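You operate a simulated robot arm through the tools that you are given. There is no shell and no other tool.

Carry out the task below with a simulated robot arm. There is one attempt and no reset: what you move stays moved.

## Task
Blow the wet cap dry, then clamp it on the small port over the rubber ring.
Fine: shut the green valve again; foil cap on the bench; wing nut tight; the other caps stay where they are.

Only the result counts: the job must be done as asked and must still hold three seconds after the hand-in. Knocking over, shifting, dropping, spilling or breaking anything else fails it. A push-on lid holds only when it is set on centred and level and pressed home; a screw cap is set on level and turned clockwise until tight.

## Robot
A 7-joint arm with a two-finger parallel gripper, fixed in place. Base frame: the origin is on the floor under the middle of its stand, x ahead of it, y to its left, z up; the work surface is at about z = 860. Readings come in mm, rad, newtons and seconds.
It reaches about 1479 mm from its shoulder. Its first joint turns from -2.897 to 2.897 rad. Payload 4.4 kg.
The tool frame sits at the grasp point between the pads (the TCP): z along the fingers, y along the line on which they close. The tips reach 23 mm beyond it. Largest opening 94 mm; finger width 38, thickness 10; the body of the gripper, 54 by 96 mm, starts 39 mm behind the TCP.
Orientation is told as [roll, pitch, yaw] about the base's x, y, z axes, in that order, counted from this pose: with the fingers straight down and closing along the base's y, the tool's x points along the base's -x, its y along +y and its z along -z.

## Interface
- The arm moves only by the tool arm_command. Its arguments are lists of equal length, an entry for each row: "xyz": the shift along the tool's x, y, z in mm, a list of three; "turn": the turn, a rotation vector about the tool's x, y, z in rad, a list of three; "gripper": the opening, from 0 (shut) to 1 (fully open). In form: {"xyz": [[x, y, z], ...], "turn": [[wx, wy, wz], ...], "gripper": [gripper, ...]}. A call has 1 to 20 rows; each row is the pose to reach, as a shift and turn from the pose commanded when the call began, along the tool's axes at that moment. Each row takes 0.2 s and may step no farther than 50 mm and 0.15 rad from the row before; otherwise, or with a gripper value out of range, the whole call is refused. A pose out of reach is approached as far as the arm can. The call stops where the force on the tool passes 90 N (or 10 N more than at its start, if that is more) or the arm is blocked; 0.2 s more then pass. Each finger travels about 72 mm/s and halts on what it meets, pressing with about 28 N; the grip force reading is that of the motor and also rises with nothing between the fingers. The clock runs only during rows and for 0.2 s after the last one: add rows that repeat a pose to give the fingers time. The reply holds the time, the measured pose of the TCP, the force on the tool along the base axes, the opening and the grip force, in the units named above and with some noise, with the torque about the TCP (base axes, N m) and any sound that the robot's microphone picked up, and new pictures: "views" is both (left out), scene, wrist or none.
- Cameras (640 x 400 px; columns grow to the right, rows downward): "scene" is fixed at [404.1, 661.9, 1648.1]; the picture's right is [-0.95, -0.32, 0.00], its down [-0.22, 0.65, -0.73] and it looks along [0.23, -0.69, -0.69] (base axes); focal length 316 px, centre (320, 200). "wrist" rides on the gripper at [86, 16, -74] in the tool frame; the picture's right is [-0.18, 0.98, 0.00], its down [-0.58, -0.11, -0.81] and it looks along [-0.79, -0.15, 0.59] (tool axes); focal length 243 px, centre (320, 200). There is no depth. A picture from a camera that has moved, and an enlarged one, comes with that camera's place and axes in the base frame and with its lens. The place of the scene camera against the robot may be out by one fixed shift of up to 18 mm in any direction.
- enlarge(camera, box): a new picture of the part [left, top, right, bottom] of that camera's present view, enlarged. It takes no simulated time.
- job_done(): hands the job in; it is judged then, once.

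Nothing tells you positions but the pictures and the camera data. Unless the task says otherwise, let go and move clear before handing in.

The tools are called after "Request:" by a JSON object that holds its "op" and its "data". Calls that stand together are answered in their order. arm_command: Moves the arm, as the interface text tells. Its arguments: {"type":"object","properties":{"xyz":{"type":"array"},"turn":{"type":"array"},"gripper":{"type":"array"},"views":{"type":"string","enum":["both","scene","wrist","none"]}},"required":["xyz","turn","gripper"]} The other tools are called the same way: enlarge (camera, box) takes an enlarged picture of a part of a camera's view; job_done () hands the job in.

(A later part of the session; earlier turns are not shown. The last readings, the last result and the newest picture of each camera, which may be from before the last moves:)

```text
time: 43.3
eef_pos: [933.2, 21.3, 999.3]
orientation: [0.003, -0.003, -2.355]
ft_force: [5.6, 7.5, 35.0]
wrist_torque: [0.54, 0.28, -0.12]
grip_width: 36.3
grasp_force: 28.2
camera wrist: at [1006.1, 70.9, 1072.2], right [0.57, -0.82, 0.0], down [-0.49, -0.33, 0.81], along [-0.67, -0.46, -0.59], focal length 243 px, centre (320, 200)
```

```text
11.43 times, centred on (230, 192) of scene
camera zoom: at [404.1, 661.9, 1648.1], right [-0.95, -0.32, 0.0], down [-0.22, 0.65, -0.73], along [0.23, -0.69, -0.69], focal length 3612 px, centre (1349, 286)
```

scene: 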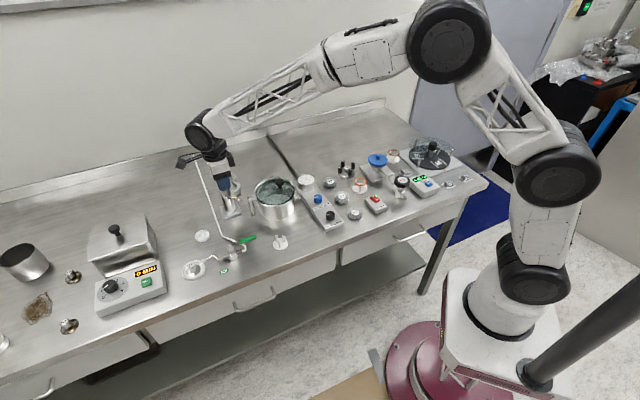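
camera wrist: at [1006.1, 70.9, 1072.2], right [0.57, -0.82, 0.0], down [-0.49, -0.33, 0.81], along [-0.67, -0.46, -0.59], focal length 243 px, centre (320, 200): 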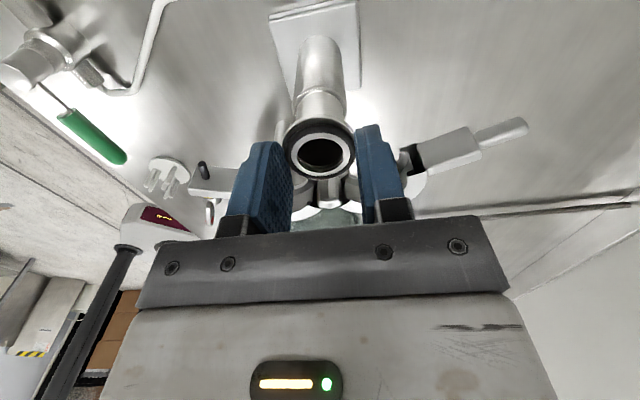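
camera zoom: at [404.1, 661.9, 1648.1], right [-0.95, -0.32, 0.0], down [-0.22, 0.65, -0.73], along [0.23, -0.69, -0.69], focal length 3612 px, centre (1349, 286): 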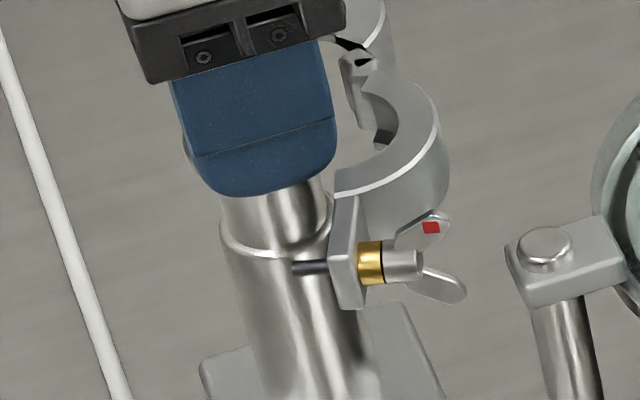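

I am pressing at 35 N, so the ring or tips rest on the flange. I will ease off and release the ring so it settles into the bore.

Request:
{"op": "arm_command", "data": {"xyz": [[0, 0, -1], [0, 0, -1], [0, 0, -1], [0, 0, -1]], "turn": [[0, 0, 0], [0, 0, 0], [0, 0, 0], [0, 0, 0]], "gripper": [0.3, 0.4, 0.45, 0.48], "views": "wrist"}}

Request:
{"op": "enlarge", "data": {"camera": "wrist", "box": [260, 80, 380, 190]}}

```text
time: 44.3
eef_pos: [932.4, 20.5, 998.6]
orientation: [0.003, -0.002, -2.357]
ft_force: [22.1, 1.5, 38.5]
wrist_torque: [0.59, -0.04, -0.35]
grip_width: 38.3
grasp_force: 0.1
camera wrist: at [1006.2, 70.3, 1072.0], right [0.57, -0.82, 0.0], down [-0.49, -0.33, 0.81], along [-0.67, -0.46, -0.59], focal length 243 px, centre (320, 200)
```

wrist: 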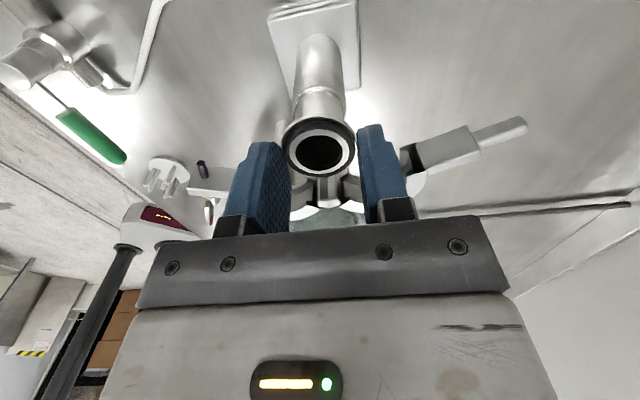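

```text
3.64 times, centred on (320, 135) of wrist
camera zoom: at [1006.2, 70.3, 1072.0], right [0.57, -0.82, 0.0], down [-0.49, -0.33, 0.81], along [-0.67, -0.46, -0.59], focal length 882 px, centre (320, 436)
```

zoom: 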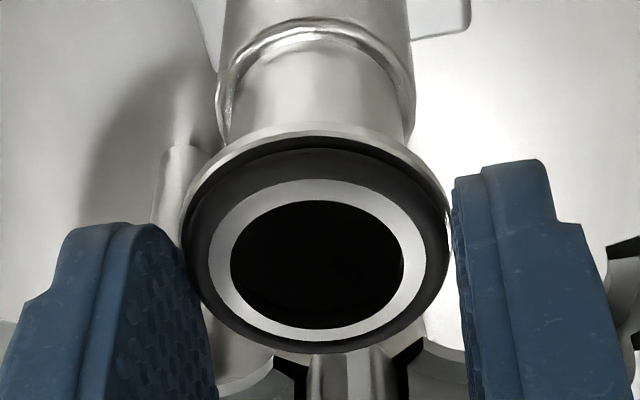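

The ring has dropped onto the flange, but the clamp halves limit how far the fingers open. I will ease upward slowly and check the ring stays behind.

Request:
{"op": "arm_command", "data": {"xyz": [[0, 0, -1.5], [0, 0, -3], [0, 0, -4.5], [0, 0, -6]], "turn": [[0, 0, 0], [0, 0, 0], [0, 0, 0], [0, 0, 0]], "gripper": [0.42, 0.42, 0.42, 0.43], "views": "wrist"}}

Request:
{"op": "enlarge", "data": {"camera": "wrist", "box": [260, 80, 380, 190]}}

Request:
{"op": "enlarge", "data": {"camera": "scene", "box": [210, 165, 250, 210]}}

```text
time: 45.3
eef_pos: [931.9, 20.2, 999.0]
orientation: [-0.002, -0.007, -2.356]
ft_force: [0.7, 0.2, -0.1]
wrist_torque: [0.0, 0.01, 0.01]
grip_width: 40.4
grasp_force: 0.1
camera wrist: at [1005.3, 70.8, 1073.0], right [0.57, -0.82, 0.0], down [-0.48, -0.33, 0.81], along [-0.67, -0.46, -0.58], focal length 243 px, centre (320, 200)
```

wrist: 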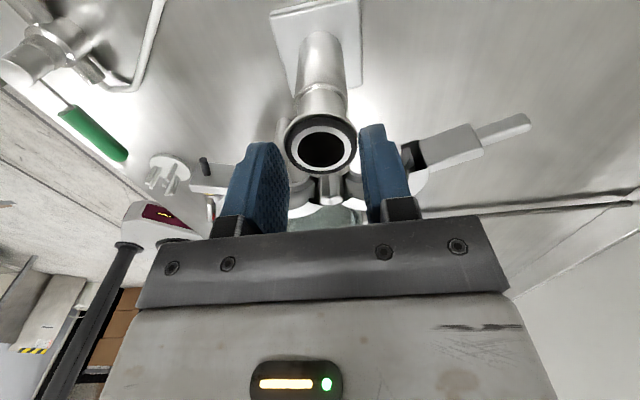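

```text
3.64 times, centred on (320, 135) of wrist
camera zoom: at [1005.3, 70.8, 1073.0], right [0.57, -0.82, 0.0], down [-0.48, -0.33, 0.81], along [-0.67, -0.46, -0.58], focal length 882 px, centre (320, 436)
```

zoom: 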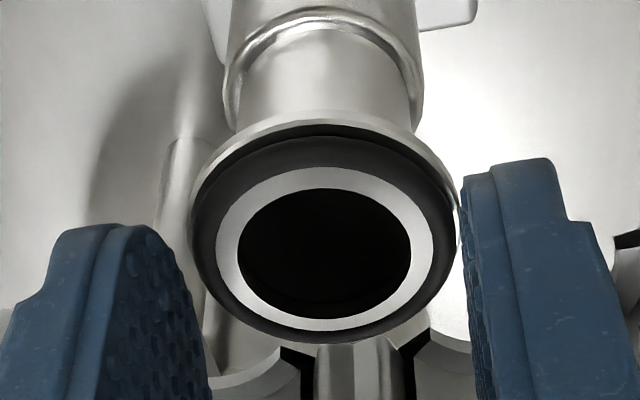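

```text
8.89 times, centred on (230, 188) of scene
camera zoom: at [404.1, 661.9, 1648.1], right [-0.95, -0.32, 0.0], down [-0.22, 0.65, -0.73], along [0.23, -0.69, -0.69], focal length 2809 px, centre (1120, 311)
```

zoom: 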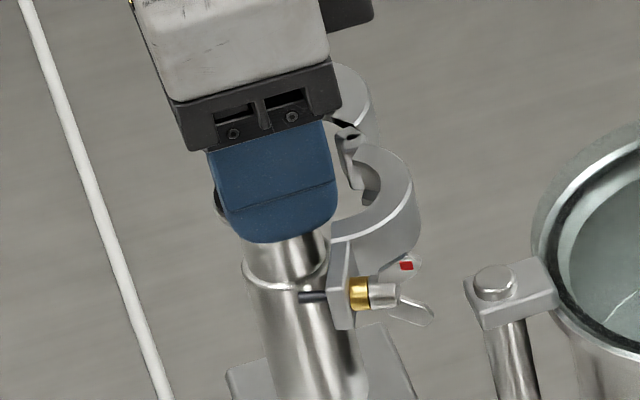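

The ring now stays on the port. I will rise and inspect how it sits.

Request:
{"op": "arm_command", "data": {"xyz": [[0, 0, -10], [0, 0, -30], [0, 0, -65], [0, 0, -65]], "turn": [[0, 0, 0], [0, 0, 0], [0, 0, 0], [0, 0, 0]], "gripper": [0.45, 0.45, 0.45, 0.45]}}

Request:
{"op": "enlarge", "data": {"camera": "wrist", "box": [270, 30, 380, 140]}}

Request:
{"op": "enlarge", "data": {"camera": "scene", "box": [210, 165, 250, 210]}}

Request:
{"op": "enlarge", "data": {"camera": "scene", "box": [180, 250, 215, 285]}}

```text
time: 46.3
eef_pos: [932.9, 21.4, 1066.8]
orientation: [0.001, -0.004, -2.356]
ft_force: [-0.7, -1.0, -0.6]
wrist_torque: [-0.03, 0.03, -0.05]
grip_width: 42.3
grasp_force: 0.0
camera wrist: at [1005.3, 71.4, 1140.3], right [0.57, -0.82, 0.0], down [-0.49, -0.33, 0.81], along [-0.67, -0.46, -0.59], focal length 243 px, centre (320, 200)
```

scene: 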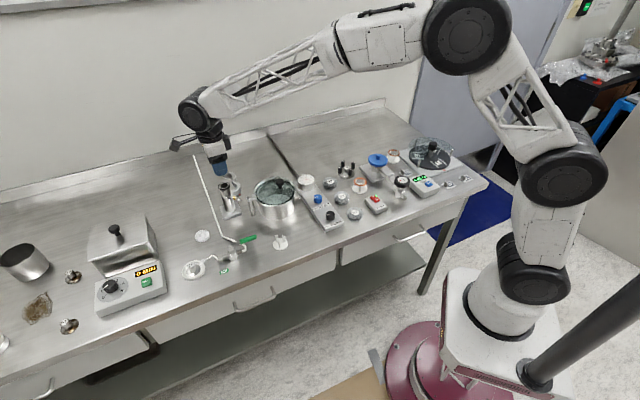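
wrist: 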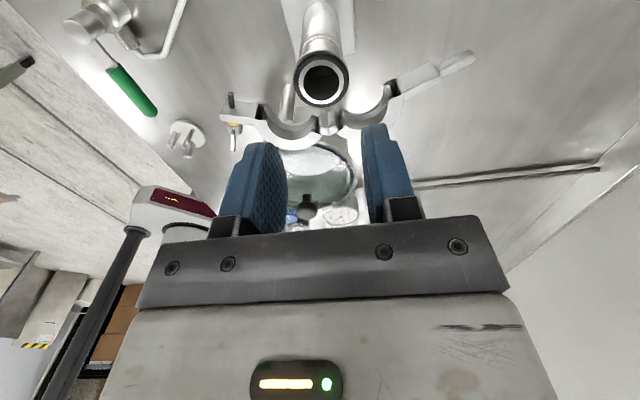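

```text
3.64 times, centred on (325, 85) of wrist
camera zoom: at [1005.3, 71.4, 1140.3], right [0.57, -0.82, 0.0], down [-0.49, -0.33, 0.81], along [-0.67, -0.46, -0.59], focal length 882 px, centre (302, 618)
```

zoom: 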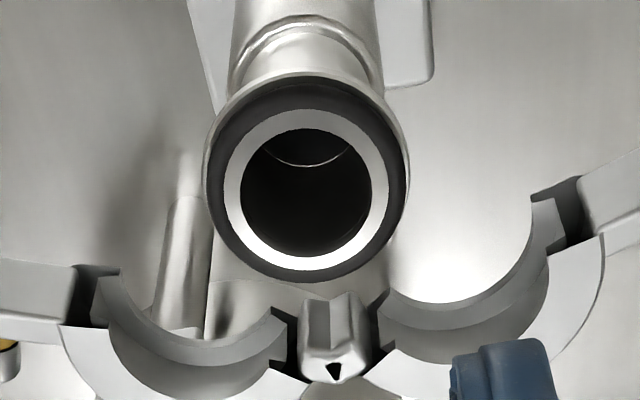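

```text
8.89 times, centred on (230, 188) of scene
camera zoom: at [404.1, 661.9, 1648.1], right [-0.95, -0.32, 0.0], down [-0.22, 0.65, -0.73], along [0.23, -0.69, -0.69], focal length 2809 px, centre (1120, 311)
```

zoom: 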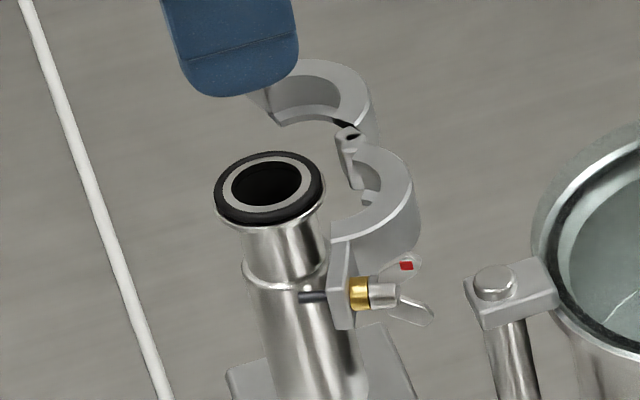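

```text
11.43 times, centred on (198, 268) of scene
camera zoom: at [404.1, 661.9, 1648.1], right [-0.95, -0.32, 0.0], down [-0.22, 0.65, -0.73], along [0.23, -0.69, -0.69], focal length 3612 px, centre (1720, -571)
```

zoom: 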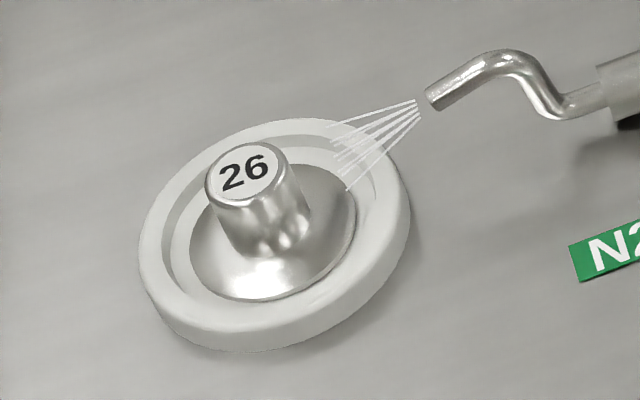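

The ring sits flat and centred on the flange at (934.3, 21). The cap has had over 30 s of jet, so I will go back to it and try gripping again, lower and with full grip.

Request:
{"op": "arm_command", "data": {"xyz": [[27, -31.8, 0], [54, -63.5, 0], [80.6, -95.3, 0], [107.5, -127, 0], [134.4, -158.8, 0], [161.3, -190.6, 0], [161.3, -190.6, 45], [161.3, -190.6, 90], [161.3, -190.6, 115]], "turn": [[0, 0, 0], [0, 0, 0], [0, 0, 0], [0, 0, 0], [0, 0, 0], [0, 0, 0], [0, 0, 0], [0, 0, 0], [0, 0, 0]], "gripper": [0.45, 0.45, 0.45, 0.45, 0.45, 0.4, 0.35, 0.33, 0.33]}}

Request:
{"op": "enlarge", "data": {"camera": "wrist", "box": [260, 20, 380, 140]}}

Request:
{"op": "enlarge", "data": {"camera": "scene", "box": [180, 250, 215, 285]}}

```text
time: 48.3
eef_pos: [913.3, 268.3, 949.8]
orientation: [0.0, -0.003, -2.357]
ft_force: [0.0, 0.2, 0.7]
wrist_torque: [-0.02, -0.02, -0.04]
grip_width: 31.1
grasp_force: 0.0
camera wrist: at [986.4, 317.5, 1023.9], right [0.57, -0.82, 0.0], down [-0.49, -0.33, 0.81], along [-0.67, -0.46, -0.59], focal length 243 px, centre (320, 200)
```

scene: 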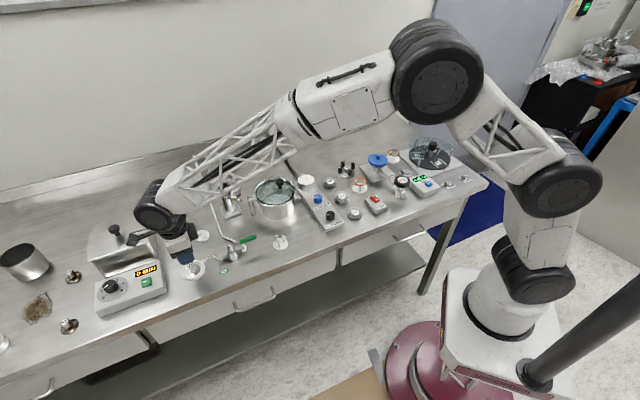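
wrist: 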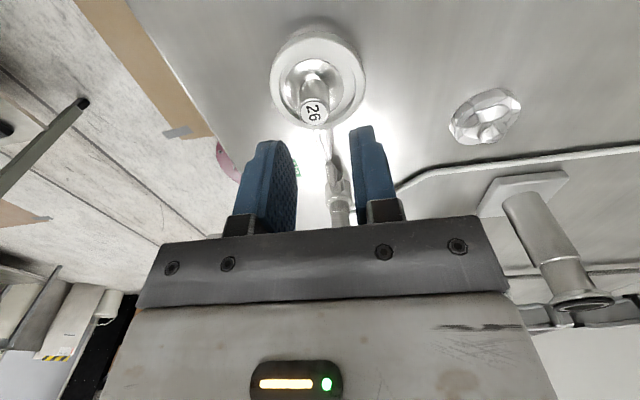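

```text
3.33 times, centred on (320, 80) of wrist
camera zoom: at [986.4, 317.5, 1023.9], right [0.57, -0.82, 0.0], down [-0.49, -0.33, 0.81], along [-0.67, -0.46, -0.59], focal length 809 px, centre (320, 600)
```

zoom: 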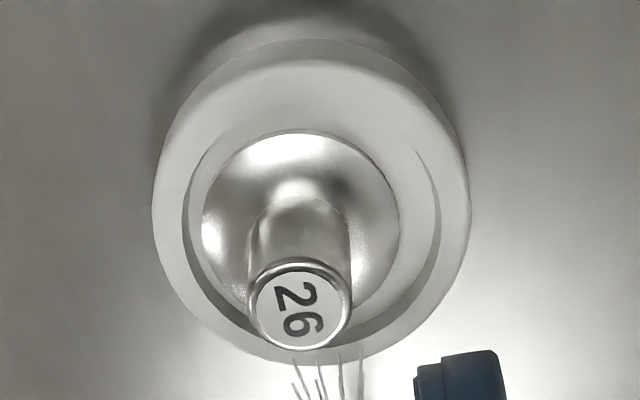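

```text
11.43 times, centred on (198, 268) of scene
camera zoom: at [404.1, 661.9, 1648.1], right [-0.95, -0.32, 0.0], down [-0.22, 0.65, -0.73], along [0.23, -0.69, -0.69], focal length 3612 px, centre (1720, -571)
```

zoom: 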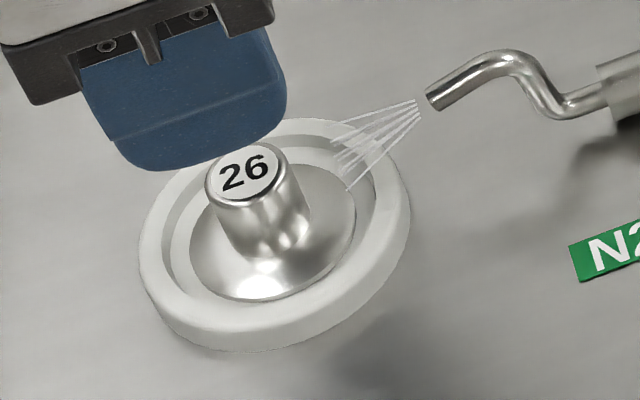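

Request:
{"op": "arm_command", "data": {"xyz": [[-1.5, -3.6, 20], [-1.5, -3.6, 40], [-1.5, -3.6, 53], [-1.5, -3.6, 53]], "turn": [[0, 0, 0], [0, 0, 0], [0, 0, 0], [0, 0, 0]], "gripper": [0.33, 0.33, 0.33, 0.33], "views": "wrist"}}

Request:
{"op": "enlarge", "data": {"camera": "wrist", "box": [240, 60, 400, 220]}}

Request:
{"op": "enlarge", "data": {"camera": "scene", "box": [170, 230, 240, 290]}}

```text
time: 49.3
eef_pos: [908.4, 269.0, 898.8]
orientation: [0.0, -0.004, -2.357]
ft_force: [0.0, 0.5, -0.2]
wrist_torque: [0.02, -0.01, 0.0]
grip_width: 31.3
grasp_force: 0.0
camera wrist: at [980.7, 320.0, 972.0], right [0.57, -0.82, 0.0], down [-0.49, -0.33, 0.81], along [-0.67, -0.46, -0.59], focal length 243 px, centre (320, 200)
```

wrist: 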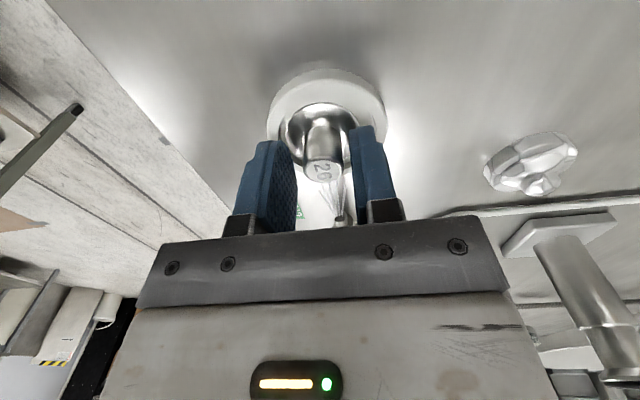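

```text
2.50 times, centred on (320, 140) of wrist
camera zoom: at [980.7, 320.0, 972.0], right [0.57, -0.82, 0.0], down [-0.49, -0.33, 0.81], along [-0.67, -0.46, -0.59], focal length 606 px, centre (320, 350)
```

zoom: 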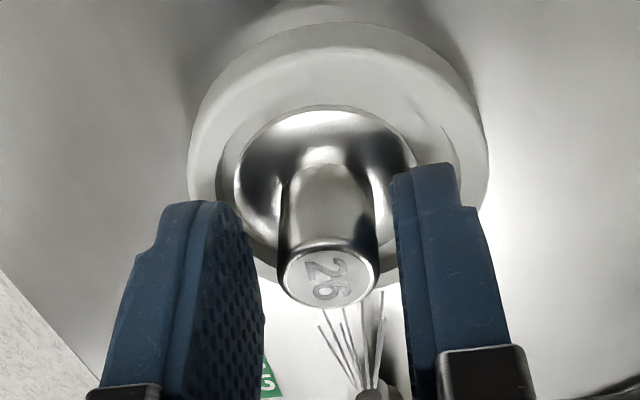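

```text
6.67 times, centred on (205, 260) of scene
camera zoom: at [404.1, 661.9, 1648.1], right [-0.95, -0.32, 0.0], down [-0.22, 0.65, -0.73], along [0.23, -0.69, -0.69], focal length 2107 px, centre (1087, -200)
```

zoom: 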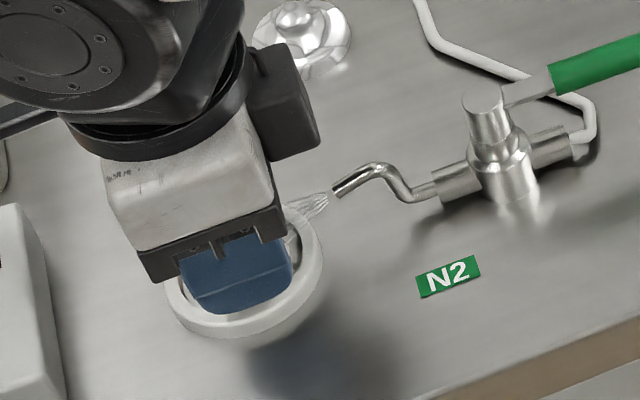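

Request:
{"op": "arm_command", "data": {"xyz": [[0.5, 2, 0], [0.5, 2, 3], [0.5, 2, 3], [0.5, 2, 3], [0.5, 2, 3], [0.5, 2, 3]], "turn": [[0, 0, 0], [0, 0, 0], [0, 0, 0], [0, 0, 0], [0, 0, 0], [0, 0, 0]], "gripper": [0.33, 0.33, 0.2, 0.1, 0, 0], "views": "wrist"}}

Request:
{"op": "enlarge", "data": {"camera": "wrist", "box": [240, 60, 400, 220]}}

```text
time: 50.7
eef_pos: [908.7, 270.6, 896.0]
orientation: [-0.003, -0.005, -2.356]
ft_force: [0.4, -0.5, 0.1]
wrist_torque: [0.0, 0.0, 0.01]
grip_width: 18.8
grasp_force: 28.0
camera wrist: at [981.8, 319.6, 969.5], right [0.57, -0.82, 0.0], down [-0.49, -0.33, 0.81], along [-0.67, -0.46, -0.59], focal length 243 px, centre (320, 200)
```

wrist: 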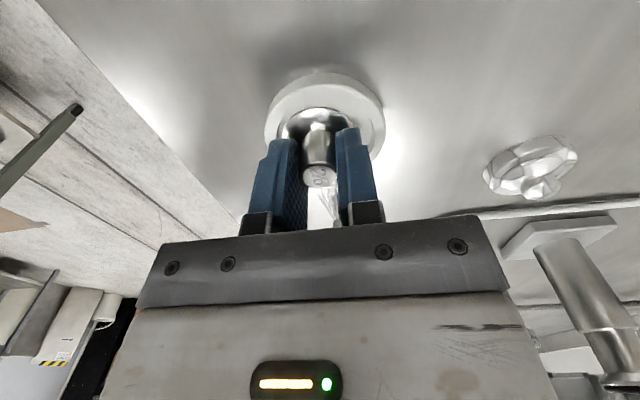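

```text
2.50 times, centred on (320, 140) of wrist
camera zoom: at [981.8, 319.6, 969.5], right [0.57, -0.82, 0.0], down [-0.49, -0.33, 0.81], along [-0.67, -0.46, -0.59], focal length 606 px, centre (320, 350)
```

zoom: 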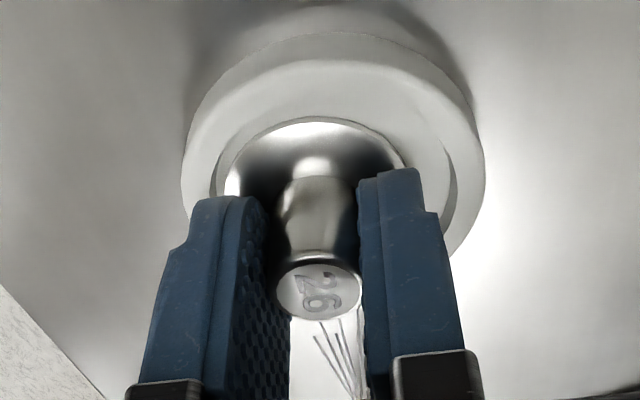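

The cap is gripped at 18.8 mm. I will lift very slowly and check whether it follows.

Request:
{"op": "arm_command", "data": {"xyz": [[0, 0, -2], [0, 0, -4], [0, 0, -7], [0, 0, -10]], "turn": [[0, 0, 0], [0, 0, 0], [0, 0, 0], [0, 0, 0]], "gripper": [0, 0, 0, 0], "views": "wrist"}}

Request:
{"op": "enlarge", "data": {"camera": "wrist", "box": [240, 60, 400, 220]}}

Request:
{"op": "enlarge", "data": {"camera": "scene", "box": [170, 230, 240, 290]}}

```text
time: 51.7
eef_pos: [910.1, 270.6, 904.7]
orientation: [-0.001, -0.007, -2.355]
ft_force: [-0.3, 1.0, -0.8]
wrist_torque: [-0.01, 0.01, 0.0]
grip_width: 18.9
grasp_force: 27.8
camera wrist: at [982.4, 319.7, 980.0], right [0.57, -0.82, 0.0], down [-0.49, -0.33, 0.81], along [-0.67, -0.46, -0.59], focal length 243 px, centre (320, 200)
```

wrist: 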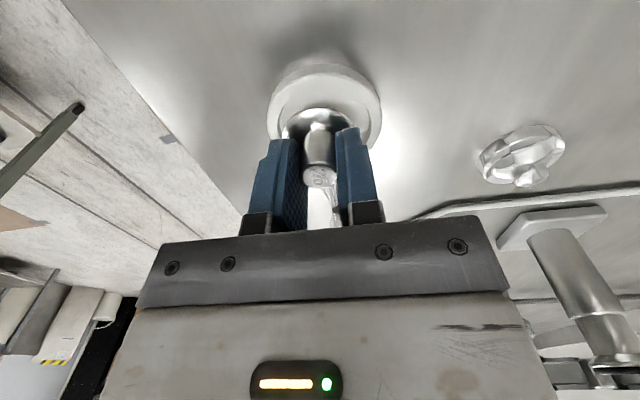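

```text
2.50 times, centred on (320, 140) of wrist
camera zoom: at [982.4, 319.7, 980.0], right [0.57, -0.82, 0.0], down [-0.49, -0.33, 0.81], along [-0.67, -0.46, -0.59], focal length 606 px, centre (320, 350)
```

zoom: 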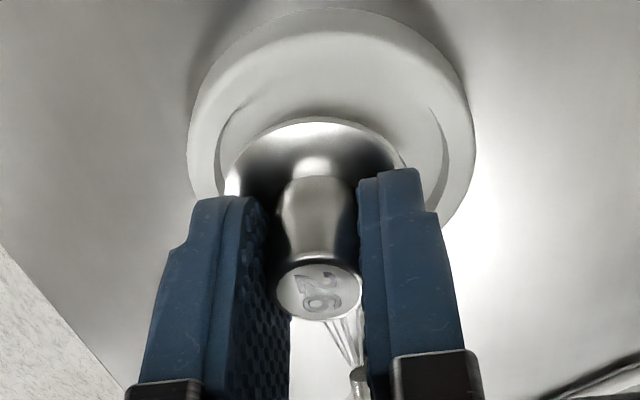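

```text
6.67 times, centred on (205, 260) of scene
camera zoom: at [404.1, 661.9, 1648.1], right [-0.95, -0.32, 0.0], down [-0.22, 0.65, -0.73], along [0.23, -0.69, -0.69], focal length 2107 px, centre (1087, -200)
```

zoom: 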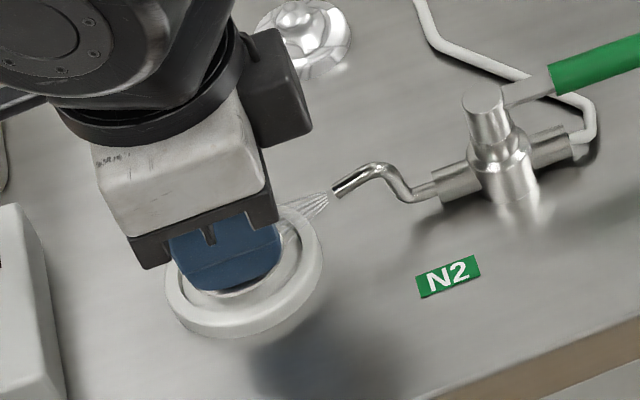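

The cap is now lifting with the gripper, so it has evidently dried at least where I hold it. I want to check and blow its underside too, so I raise it clear and turn the wrist back so it can tilt safely.

Request:
{"op": "arm_command", "data": {"xyz": [[0, 0, -10], [0, 0, -30], [0, 0, -60], [0, 0, -95], [0, 0, -130], [0, 0, -160], [0, 0, -175], [0, 0, -175], [0, 0, -175], [0, 0, -175], [0, 0, -175]], "turn": [[0, 0, 0], [0, 0, -0.1], [0, 0, -0.24], [0, 0, -0.385], [0, 0, -0.53], [0, 0, -0.675], [0, 0, -0.82], [0, 0, -0.965], [0, 0, -1.11], [0, 0, -1.255], [0, 0, -1.4]], "gripper": [0, 0, 0, 0, 0, 0, 0, 0, 0, 0, 0]}}

Request:
{"op": "enlarge", "data": {"camera": "scene", "box": [140, 150, 260, 290]}}

Request:
{"op": "enlarge", "data": {"camera": "wrist", "box": [240, 60, 400, 220]}}

```text
time: 54.1
eef_pos: [911.4, 272.0, 1080.5]
orientation: [-0.005, -0.002, -0.953]
ft_force: [0.0, 0.0, -0.6]
wrist_torque: [0.0, 0.01, -0.05]
grip_width: 18.8
grasp_force: 28.2
camera wrist: at [873.5, 350.9, 1154.8], right [0.91, 0.42, 0.0], down [0.25, -0.53, 0.81], along [0.34, -0.73, -0.59], focal length 243 px, centre (320, 200)
```

scene: 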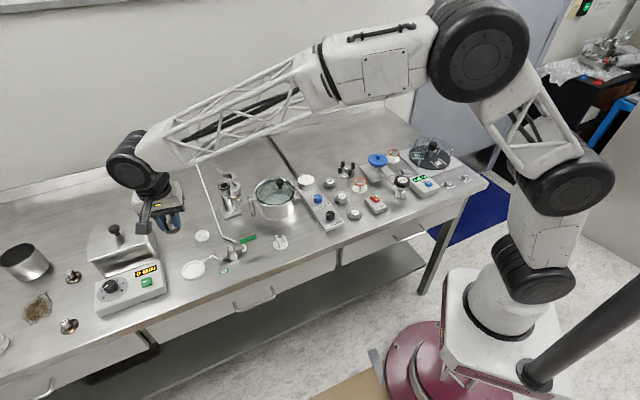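
wrist: 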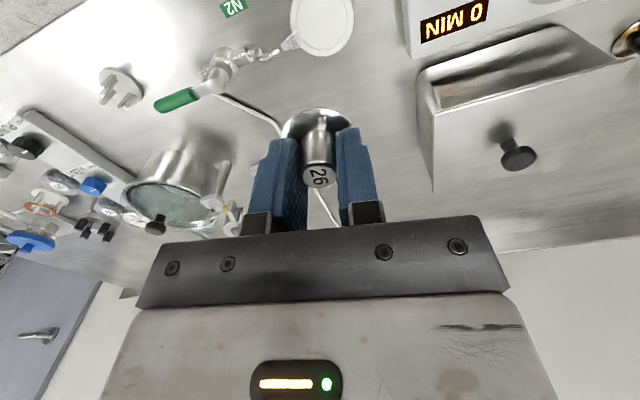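

```text
2.86 times, centred on (200, 220) of scene
camera zoom: at [404.1, 661.9, 1648.1], right [-0.95, -0.32, 0.0], down [-0.22, 0.65, -0.73], along [0.23, -0.69, -0.69], focal length 903 px, centre (663, 143)
```

zoom: 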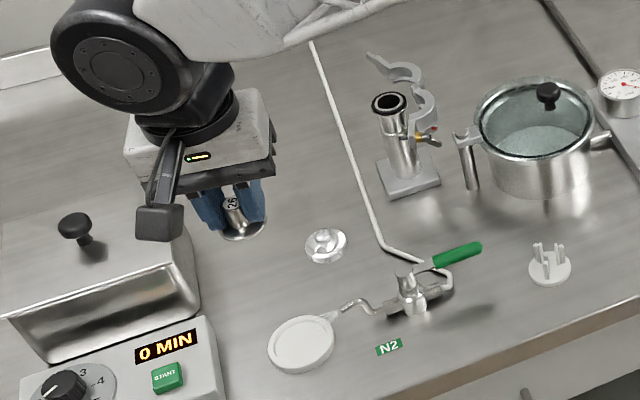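

```text
2.50 times, centred on (320, 140) of wrist
camera zoom: at [873.5, 350.9, 1154.8], right [0.91, 0.42, 0.0], down [0.25, -0.53, 0.81], along [0.34, -0.73, -0.59], focal length 606 px, centre (320, 350)
```

zoom: 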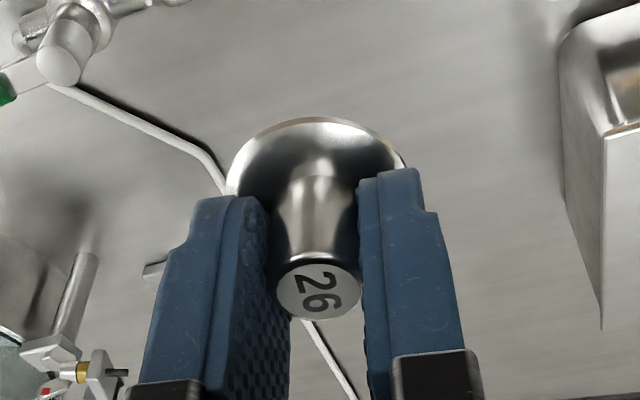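

The cap holds firmly. I will tilt it so its underside faces the scene camera for inspection.

Request:
{"op": "arm_command", "data": {"xyz": [[0, 0, 0], [0, 0, 0], [0, 0, 0], [0, 0, 0], [0, 0, 0]], "turn": [[0, 0.14, 0], [0, 0.28, 0], [0, 0.42, 0], [0, 0.56, 0], [0, 0.7, 0]], "gripper": [0, 0, 0, 0, 0]}}

Request:
{"op": "enlarge", "data": {"camera": "scene", "box": [140, 150, 240, 260]}}

Request:
{"op": "enlarge", "data": {"camera": "scene", "box": [175, 250, 225, 285]}}

```text
time: 55.3
eef_pos: [909.8, 270.0, 1081.6]
orientation: [-0.006, 0.702, -0.959]
ft_force: [0.3, -0.8, -0.3]
wrist_torque: [0.0, -0.01, 0.0]
grip_width: 18.9
grasp_force: 27.8
camera wrist: at [913.8, 294.8, 1193.9], right [0.88, 0.45, -0.12], down [0.47, -0.85, 0.24], along [0.01, -0.27, -0.96], focal length 243 px, centre (320, 200)
```

scene: 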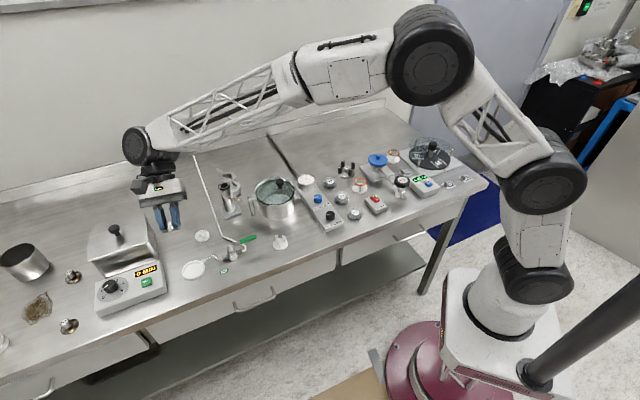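
wrist: 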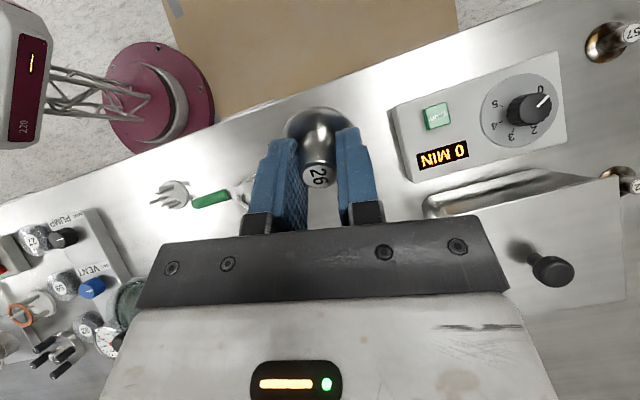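

```text
3.64 times, centred on (190, 205) of scene
camera zoom: at [404.1, 661.9, 1648.1], right [-0.95, -0.32, 0.0], down [-0.22, 0.65, -0.73], along [0.23, -0.69, -0.69], focal length 1149 px, centre (793, 182)
```

zoom: 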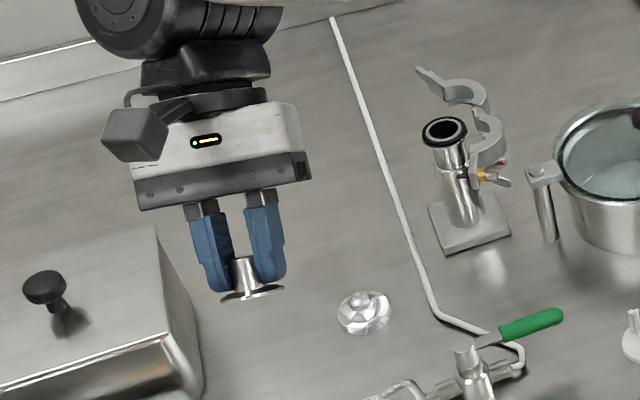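

```text
11.43 times, centred on (200, 268) of scene
camera zoom: at [404.1, 661.9, 1648.1], right [-0.95, -0.32, 0.0], down [-0.22, 0.65, -0.73], along [0.23, -0.69, -0.69], focal length 3612 px, centre (1691, -571)
```

zoom: 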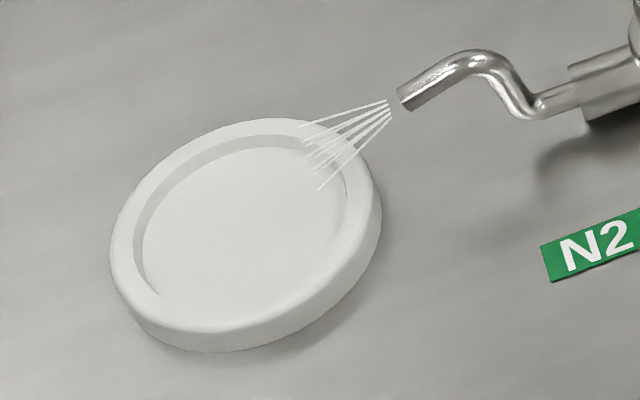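

Request:
{"op": "arm_command", "data": {"xyz": [[0, 0, 0], [0, 0, 0], [0, 0, 0], [0, 0, 0], [0, 0, 0]], "turn": [[0, 0.14, 0], [0, 0.28, 0], [0, 0.42, 0], [0, 0.56, 0], [0, 0.7, 0]], "gripper": [0, 0, 0, 0, 0], "views": "scene"}}

Request:
{"op": "enlarge", "data": {"camera": "scene", "box": [150, 180, 210, 240]}}

```text
time: 56.5
eef_pos: [910.4, 270.8, 1080.1]
orientation: [-0.021, 1.401, -0.977]
ft_force: [0.0, -0.2, -0.1]
wrist_torque: [0.0, 0.01, -0.02]
grip_width: 19.0
grasp_force: 28.3
```

scene: 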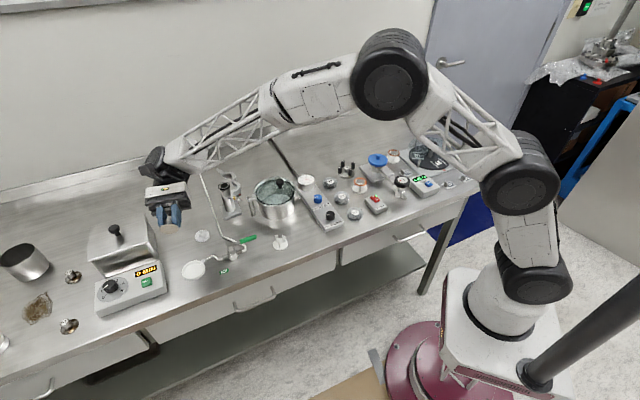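

```text
6.67 times, centred on (180, 210) of scene
camera zoom: at [404.1, 661.9, 1648.1], right [-0.95, -0.32, 0.0], down [-0.22, 0.65, -0.73], along [0.23, -0.69, -0.69], focal length 2107 px, centre (1253, 133)
```

zoom: 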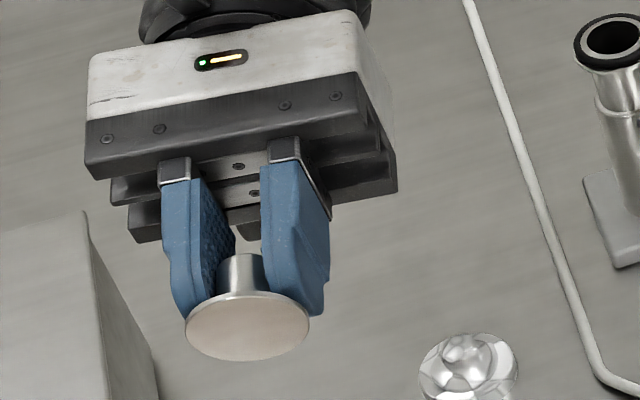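

Request:
{"op": "enlarge", "data": {"camera": "scene", "box": [163, 200, 183, 218]}}

Request:
{"op": "enlarge", "data": {"camera": "wrist", "box": [240, 60, 400, 220]}}

```text
16.00 times, centred on (173, 209) of scene
camera zoom: at [404.1, 661.9, 1648.1], right [-0.95, -0.32, 0.0], down [-0.22, 0.65, -0.73], along [0.23, -0.69, -0.69], focal length 5056 px, centre (2672, 56)
```

zoom: 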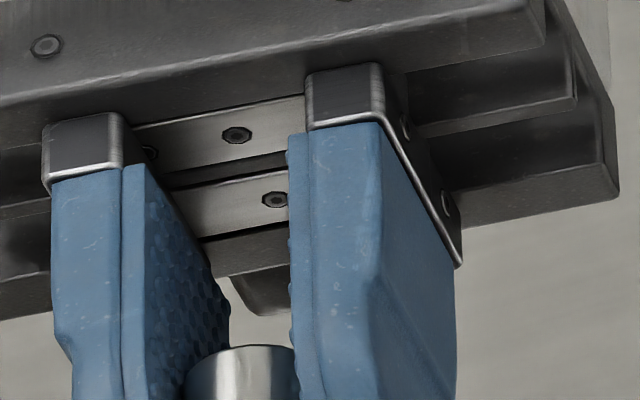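

```text
2.50 times, centred on (320, 140) of wrist
camera zoom: at [957.6, 231.7, 1178.3], right [0.82, 0.54, -0.18], down [0.42, -0.79, -0.44], along [-0.38, 0.28, -0.88], focal length 606 px, centre (320, 350)
```

zoom: 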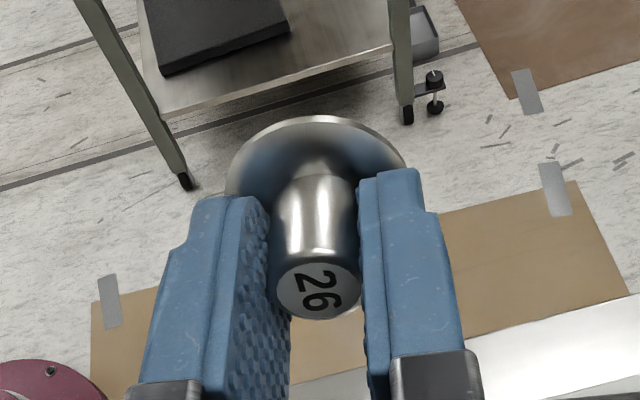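

Request:
{"op": "enlarge", "data": {"camera": "scene", "box": [162, 216, 186, 236]}}

```text
16.00 times, centred on (174, 226) of scene
camera zoom: at [404.1, 661.9, 1648.1], right [-0.95, -0.32, 0.0], down [-0.22, 0.65, -0.73], along [0.23, -0.69, -0.69], focal length 5056 px, centre (2656, -216)
```

zoom: 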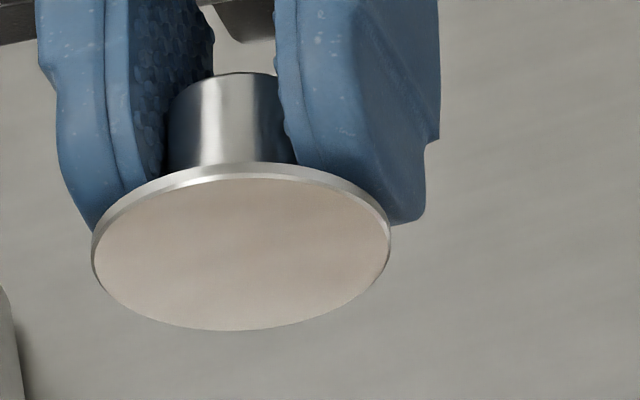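

The underside looks clean and free of drops, and the cap no longer slips, so it seems dry. As insurance I will hold its face in the jet for a few seconds, so I reduce the tilt and swing around so the face points toward the nozzle.

Request:
{"op": "arm_command", "data": {"xyz": [[0, 0, 0], [0, 0, 0], [0, 0, 0], [0, 0, 0], [0, 0, 0], [0, 0, 0], [0, 0, 0]], "turn": [[0, -0.13, 0], [0, -0.26, 0], [0, -0.39, 0], [0, -0.52, 0], [0, -0.65, 0], [0, -0.78, 0], [0, -0.9, 0]], "gripper": [0, 0, 0, 0, 0, 0, 0], "views": "none"}}

```text
time: 58.1
eef_pos: [909.3, 270.8, 1080.8]
orientation: [-0.006, 0.498, -0.958]
ft_force: [-0.1, 0.5, -0.4]
wrist_torque: [0.01, -0.05, 0.0]
grip_width: 18.9
grasp_force: 28.2
```

I see the arm holding the cap at about 0.5 rad tilt, clear above the bench. Next comes the yaw swing about the vertical.

Request:
{"op": "arm_command", "data": {"xyz": [[0, 0, 0], [0, 0, 0], [0, 0, 0], [0, 0, 0], [0, 0, 0], [0, 0, 0], [0, 0, 0], [0, 0, 0], [0, 0, 0], [0, 0, 0], [0, 0, 0], [0, 0, 0], [0, 0, 0]], "turn": [[0.0641, 0, -0.1178], [0.1281, 0, -0.2356], [0.1922, 0, -0.3534], [0.2562, 0, -0.4712], [0.3203, 0, -0.589], [0.3844, 0, -0.7068], [0.4484, 0, -0.8246], [0.5125, 0, -0.9424], [0.5765, 0, -1.0602], [0.6406, 0, -1.178], [0.7047, 0, -1.2958], [0.7687, 0, -1.4136], [0.8328, 0, -1.5314]], "gripper": [0, 0, 0, 0, 0, 0, 0, 0, 0, 0, 0, 0, 0]}}

Request:
{"op": "enlarge", "data": {"camera": "scene", "box": [100, 150, 240, 290]}}

```text
time: 60.9
eef_pos: [910.4, 270.3, 1080.8]
orientation: [0.001, 0.501, 0.792]
ft_force: [-0.2, -0.5, -0.8]
wrist_torque: [0.02, -0.03, 0.01]
grip_width: 18.8
grasp_force: 28.3
camera wrist: at [871.2, 253.4, 1187.1], right [-0.58, 0.81, -0.09], down [0.71, 0.56, 0.43], along [0.39, 0.19, -0.9], focal length 243 px, centre (320, 200)
```

scene: 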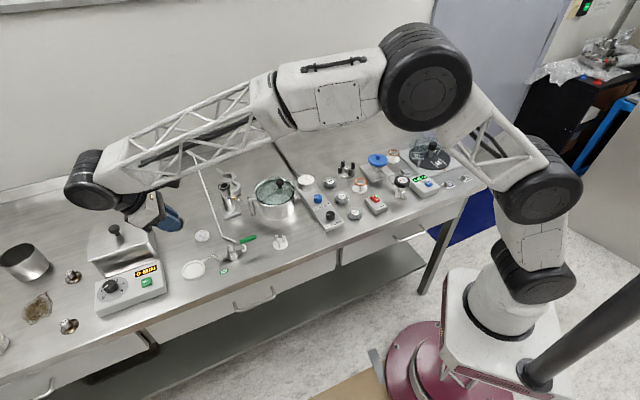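
wrist: 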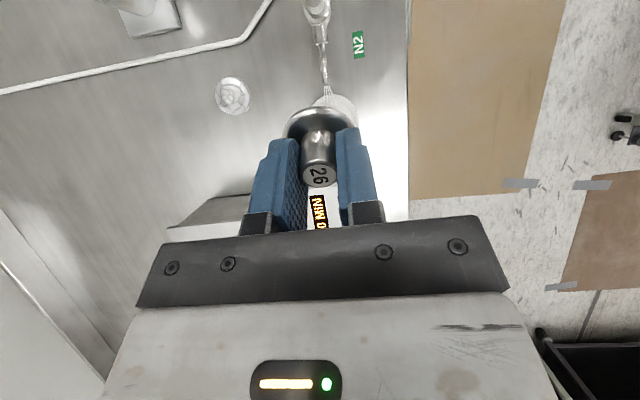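

```text
2.86 times, centred on (170, 220) of scene
camera zoom: at [404.1, 661.9, 1648.1], right [-0.95, -0.32, 0.0], down [-0.22, 0.65, -0.73], along [0.23, -0.69, -0.69], focal length 903 px, centre (749, 143)
```

zoom: 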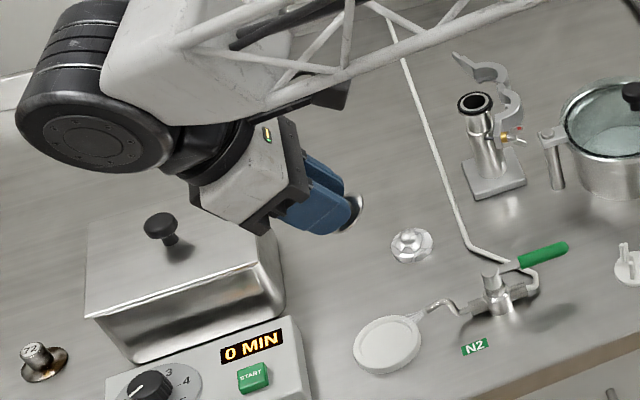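

The hand leans out over the heater at this tilt, so I will reduce it to about 0.25 rad. Then I dip the cap into the jet just in front of the nozzle.

Request:
{"op": "arm_command", "data": {"xyz": [[-15, 0, 29], [-30, 0, 58], [-45, -0.5, 87], [-60, -1, 116], [-70, -1.3, 135]], "turn": [[0, -0.1, 0], [0, -0.2, 0], [0, -0.25, 0], [0, -0.25, 0], [0, -0.25, 0]], "gripper": [0, 0, 0, 0, 0]}}

Request:
{"op": "enlarge", "data": {"camera": "scene", "box": [150, 210, 240, 290]}}

```text
time: 62.1
eef_pos: [909.8, 266.5, 928.5]
orientation: [0.001, 0.253, 0.788]
ft_force: [0.4, -0.3, 0.1]
wrist_torque: [-0.03, 0.01, 0.02]
grip_width: 18.9
grasp_force: 28.6
camera wrist: at [851.9, 231.7, 1023.3], right [-0.57, 0.82, -0.04], down [0.62, 0.46, 0.64], along [0.54, 0.34, -0.77], focal length 243 px, centre (320, 200)
```

scene: 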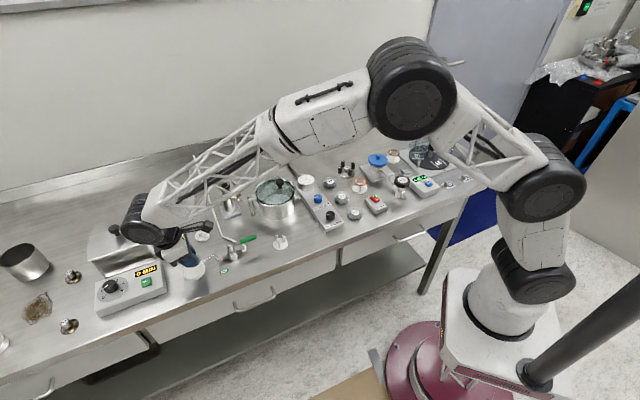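
wrist: 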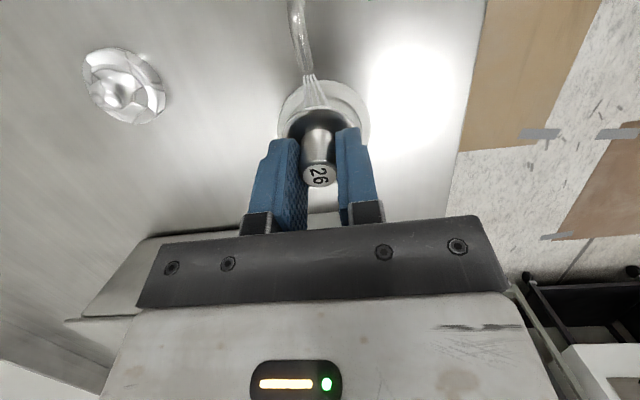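

```text
5.00 times, centred on (195, 250) of scene
camera zoom: at [404.1, 661.9, 1648.1], right [-0.95, -0.32, 0.0], down [-0.22, 0.65, -0.73], along [0.23, -0.69, -0.69], focal length 1580 px, centre (945, -50)
```

zoom: 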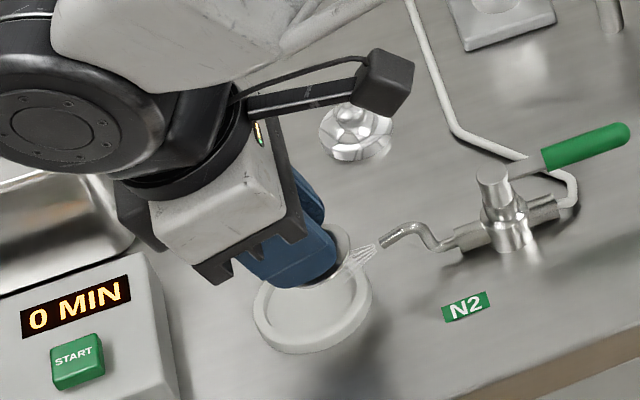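

Request:
{"op": "arm_command", "data": {"xyz": [[-1.3, 0.5, 6.4], [-2.6, 0.9, 12.7], [-2.6, 0.9, 12.7], [-2.6, 0.9, 12.7], [-2.6, 0.9, 12.7], [-2.6, 0.9, 12.7], [-2.6, 0.9, 12.7], [-2.6, 0.9, 12.7], [-2.6, 0.9, 12.7], [-2.6, 0.9, 12.7], [-2.6, 0.9, 12.7], [-2.6, 0.9, 12.7], [-2.6, 0.9, 12.7], [-2.6, 0.9, 12.7], [-2.6, 0.9, 12.7], [-2.6, 0.9, 12.7], [-2.6, 0.9, 12.7], [-2.6, 0.9, 12.7]], "turn": [[0, 0, 0], [0, 0, 0], [0, 0, 0], [0, 0, 0], [0, 0, 0], [0, 0, 0], [0, 0, 0], [0, 0, 0], [0, 0, 0], [0, 0, 0], [0, 0, 0], [0, 0, 0], [0, 0, 0], [0, 0, 0], [0, 0, 0], [0, 0, 0], [0, 0, 0], [0, 0, 0]], "gripper": [0, 0, 0, 0, 0, 0, 0, 0, 0, 0, 0, 0, 0, 0, 0, 0, 0, 0]}}

Request:
{"op": "enlarge", "data": {"camera": "scene", "box": [170, 220, 240, 290]}}

Request:
{"op": "enlarge", "data": {"camera": "wrist", "box": [250, 20, 390, 200]}}

```text
time: 65.9
eef_pos: [907.6, 268.4, 916.7]
orientation: [0.001, 0.252, 0.788]
ft_force: [0.6, 0.5, -0.2]
wrist_torque: [0.01, 0.02, 0.02]
grip_width: 18.8
grasp_force: 27.7
camera wrist: at [850.2, 233.4, 1009.9], right [-0.57, 0.82, -0.04], down [0.62, 0.46, 0.64], along [0.54, 0.34, -0.77], focal length 243 px, centre (320, 200)
```

scene: 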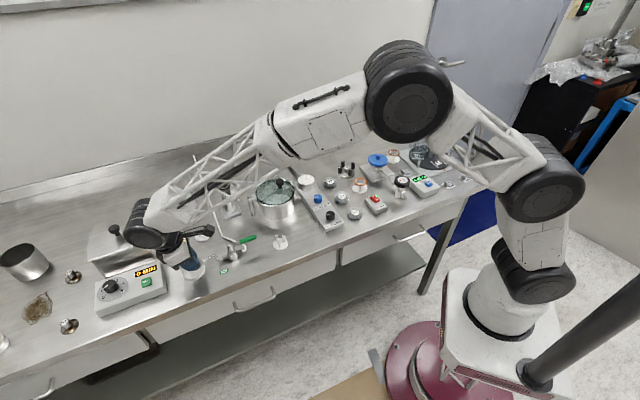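
wrist: 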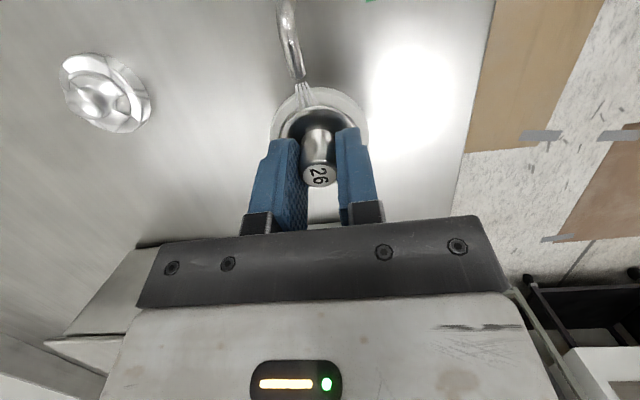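

```text
5.71 times, centred on (205, 255) of scene
camera zoom: at [404.1, 661.9, 1648.1], right [-0.95, -0.32, 0.0], down [-0.22, 0.65, -0.73], along [0.23, -0.69, -0.69], focal length 1806 px, centre (977, -114)
```

zoom: 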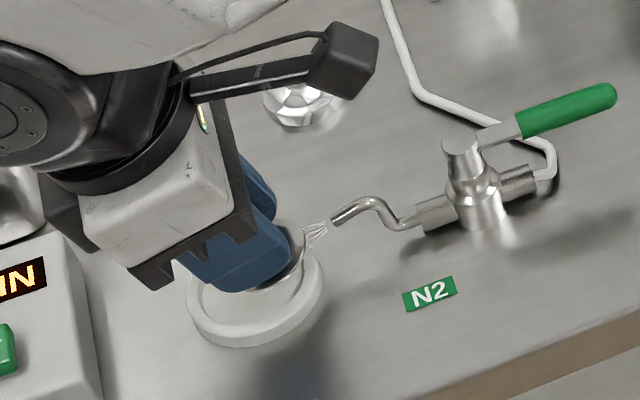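

```text
2.22 times, centred on (320, 110) of wrist
camera zoom: at [850.2, 233.4, 1009.9], right [-0.57, 0.82, -0.04], down [0.62, 0.46, 0.64], along [0.54, 0.34, -0.77], focal length 539 px, centre (320, 400)
```

zoom: 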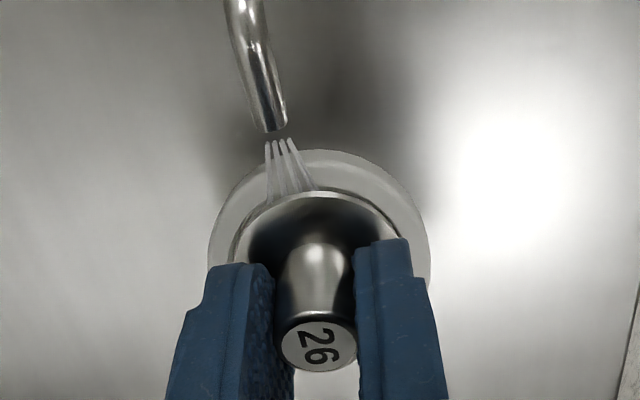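

The cap has now also had its edge and underside in the jet for over 3 s. I will lift it, level it and carry it over to the port.

Request:
{"op": "arm_command", "data": {"xyz": [[10.3, 0, -40], [20.6, 0, -80], [30.8, 0, -120], [41.1, 0, -159.8], [41.1, 0, -159.8]], "turn": [[0, 0, 0], [0, -0.1, 0], [0, -0.2, 0], [0, -0.252, 0], [0, -0.252, 0]], "gripper": [0, 0, 0, 0, 0], "views": "wrist"}}

```text
time: 67.1
eef_pos: [908.8, 269.1, 1080.3]
orientation: [0.002, 0.0, 0.787]
ft_force: [-0.3, 0.6, -0.4]
wrist_torque: [0.07, 0.0, 0.02]
grip_width: 18.9
grasp_force: 28.1
camera wrist: at [835.0, 218.8, 1155.3], right [-0.57, 0.82, 0.0], down [0.49, 0.33, 0.81], along [0.66, 0.46, -0.59], focal length 243 px, centre (320, 200)
```

wrist: 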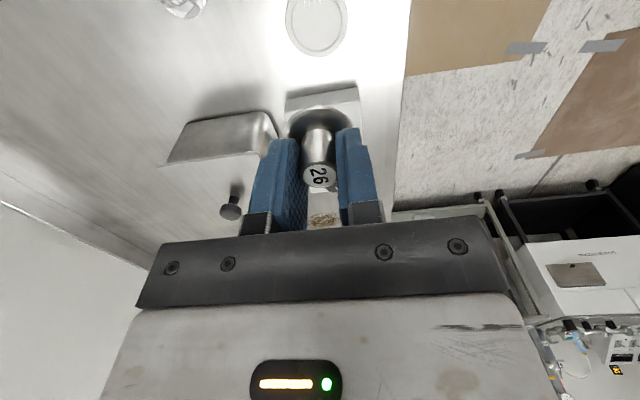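

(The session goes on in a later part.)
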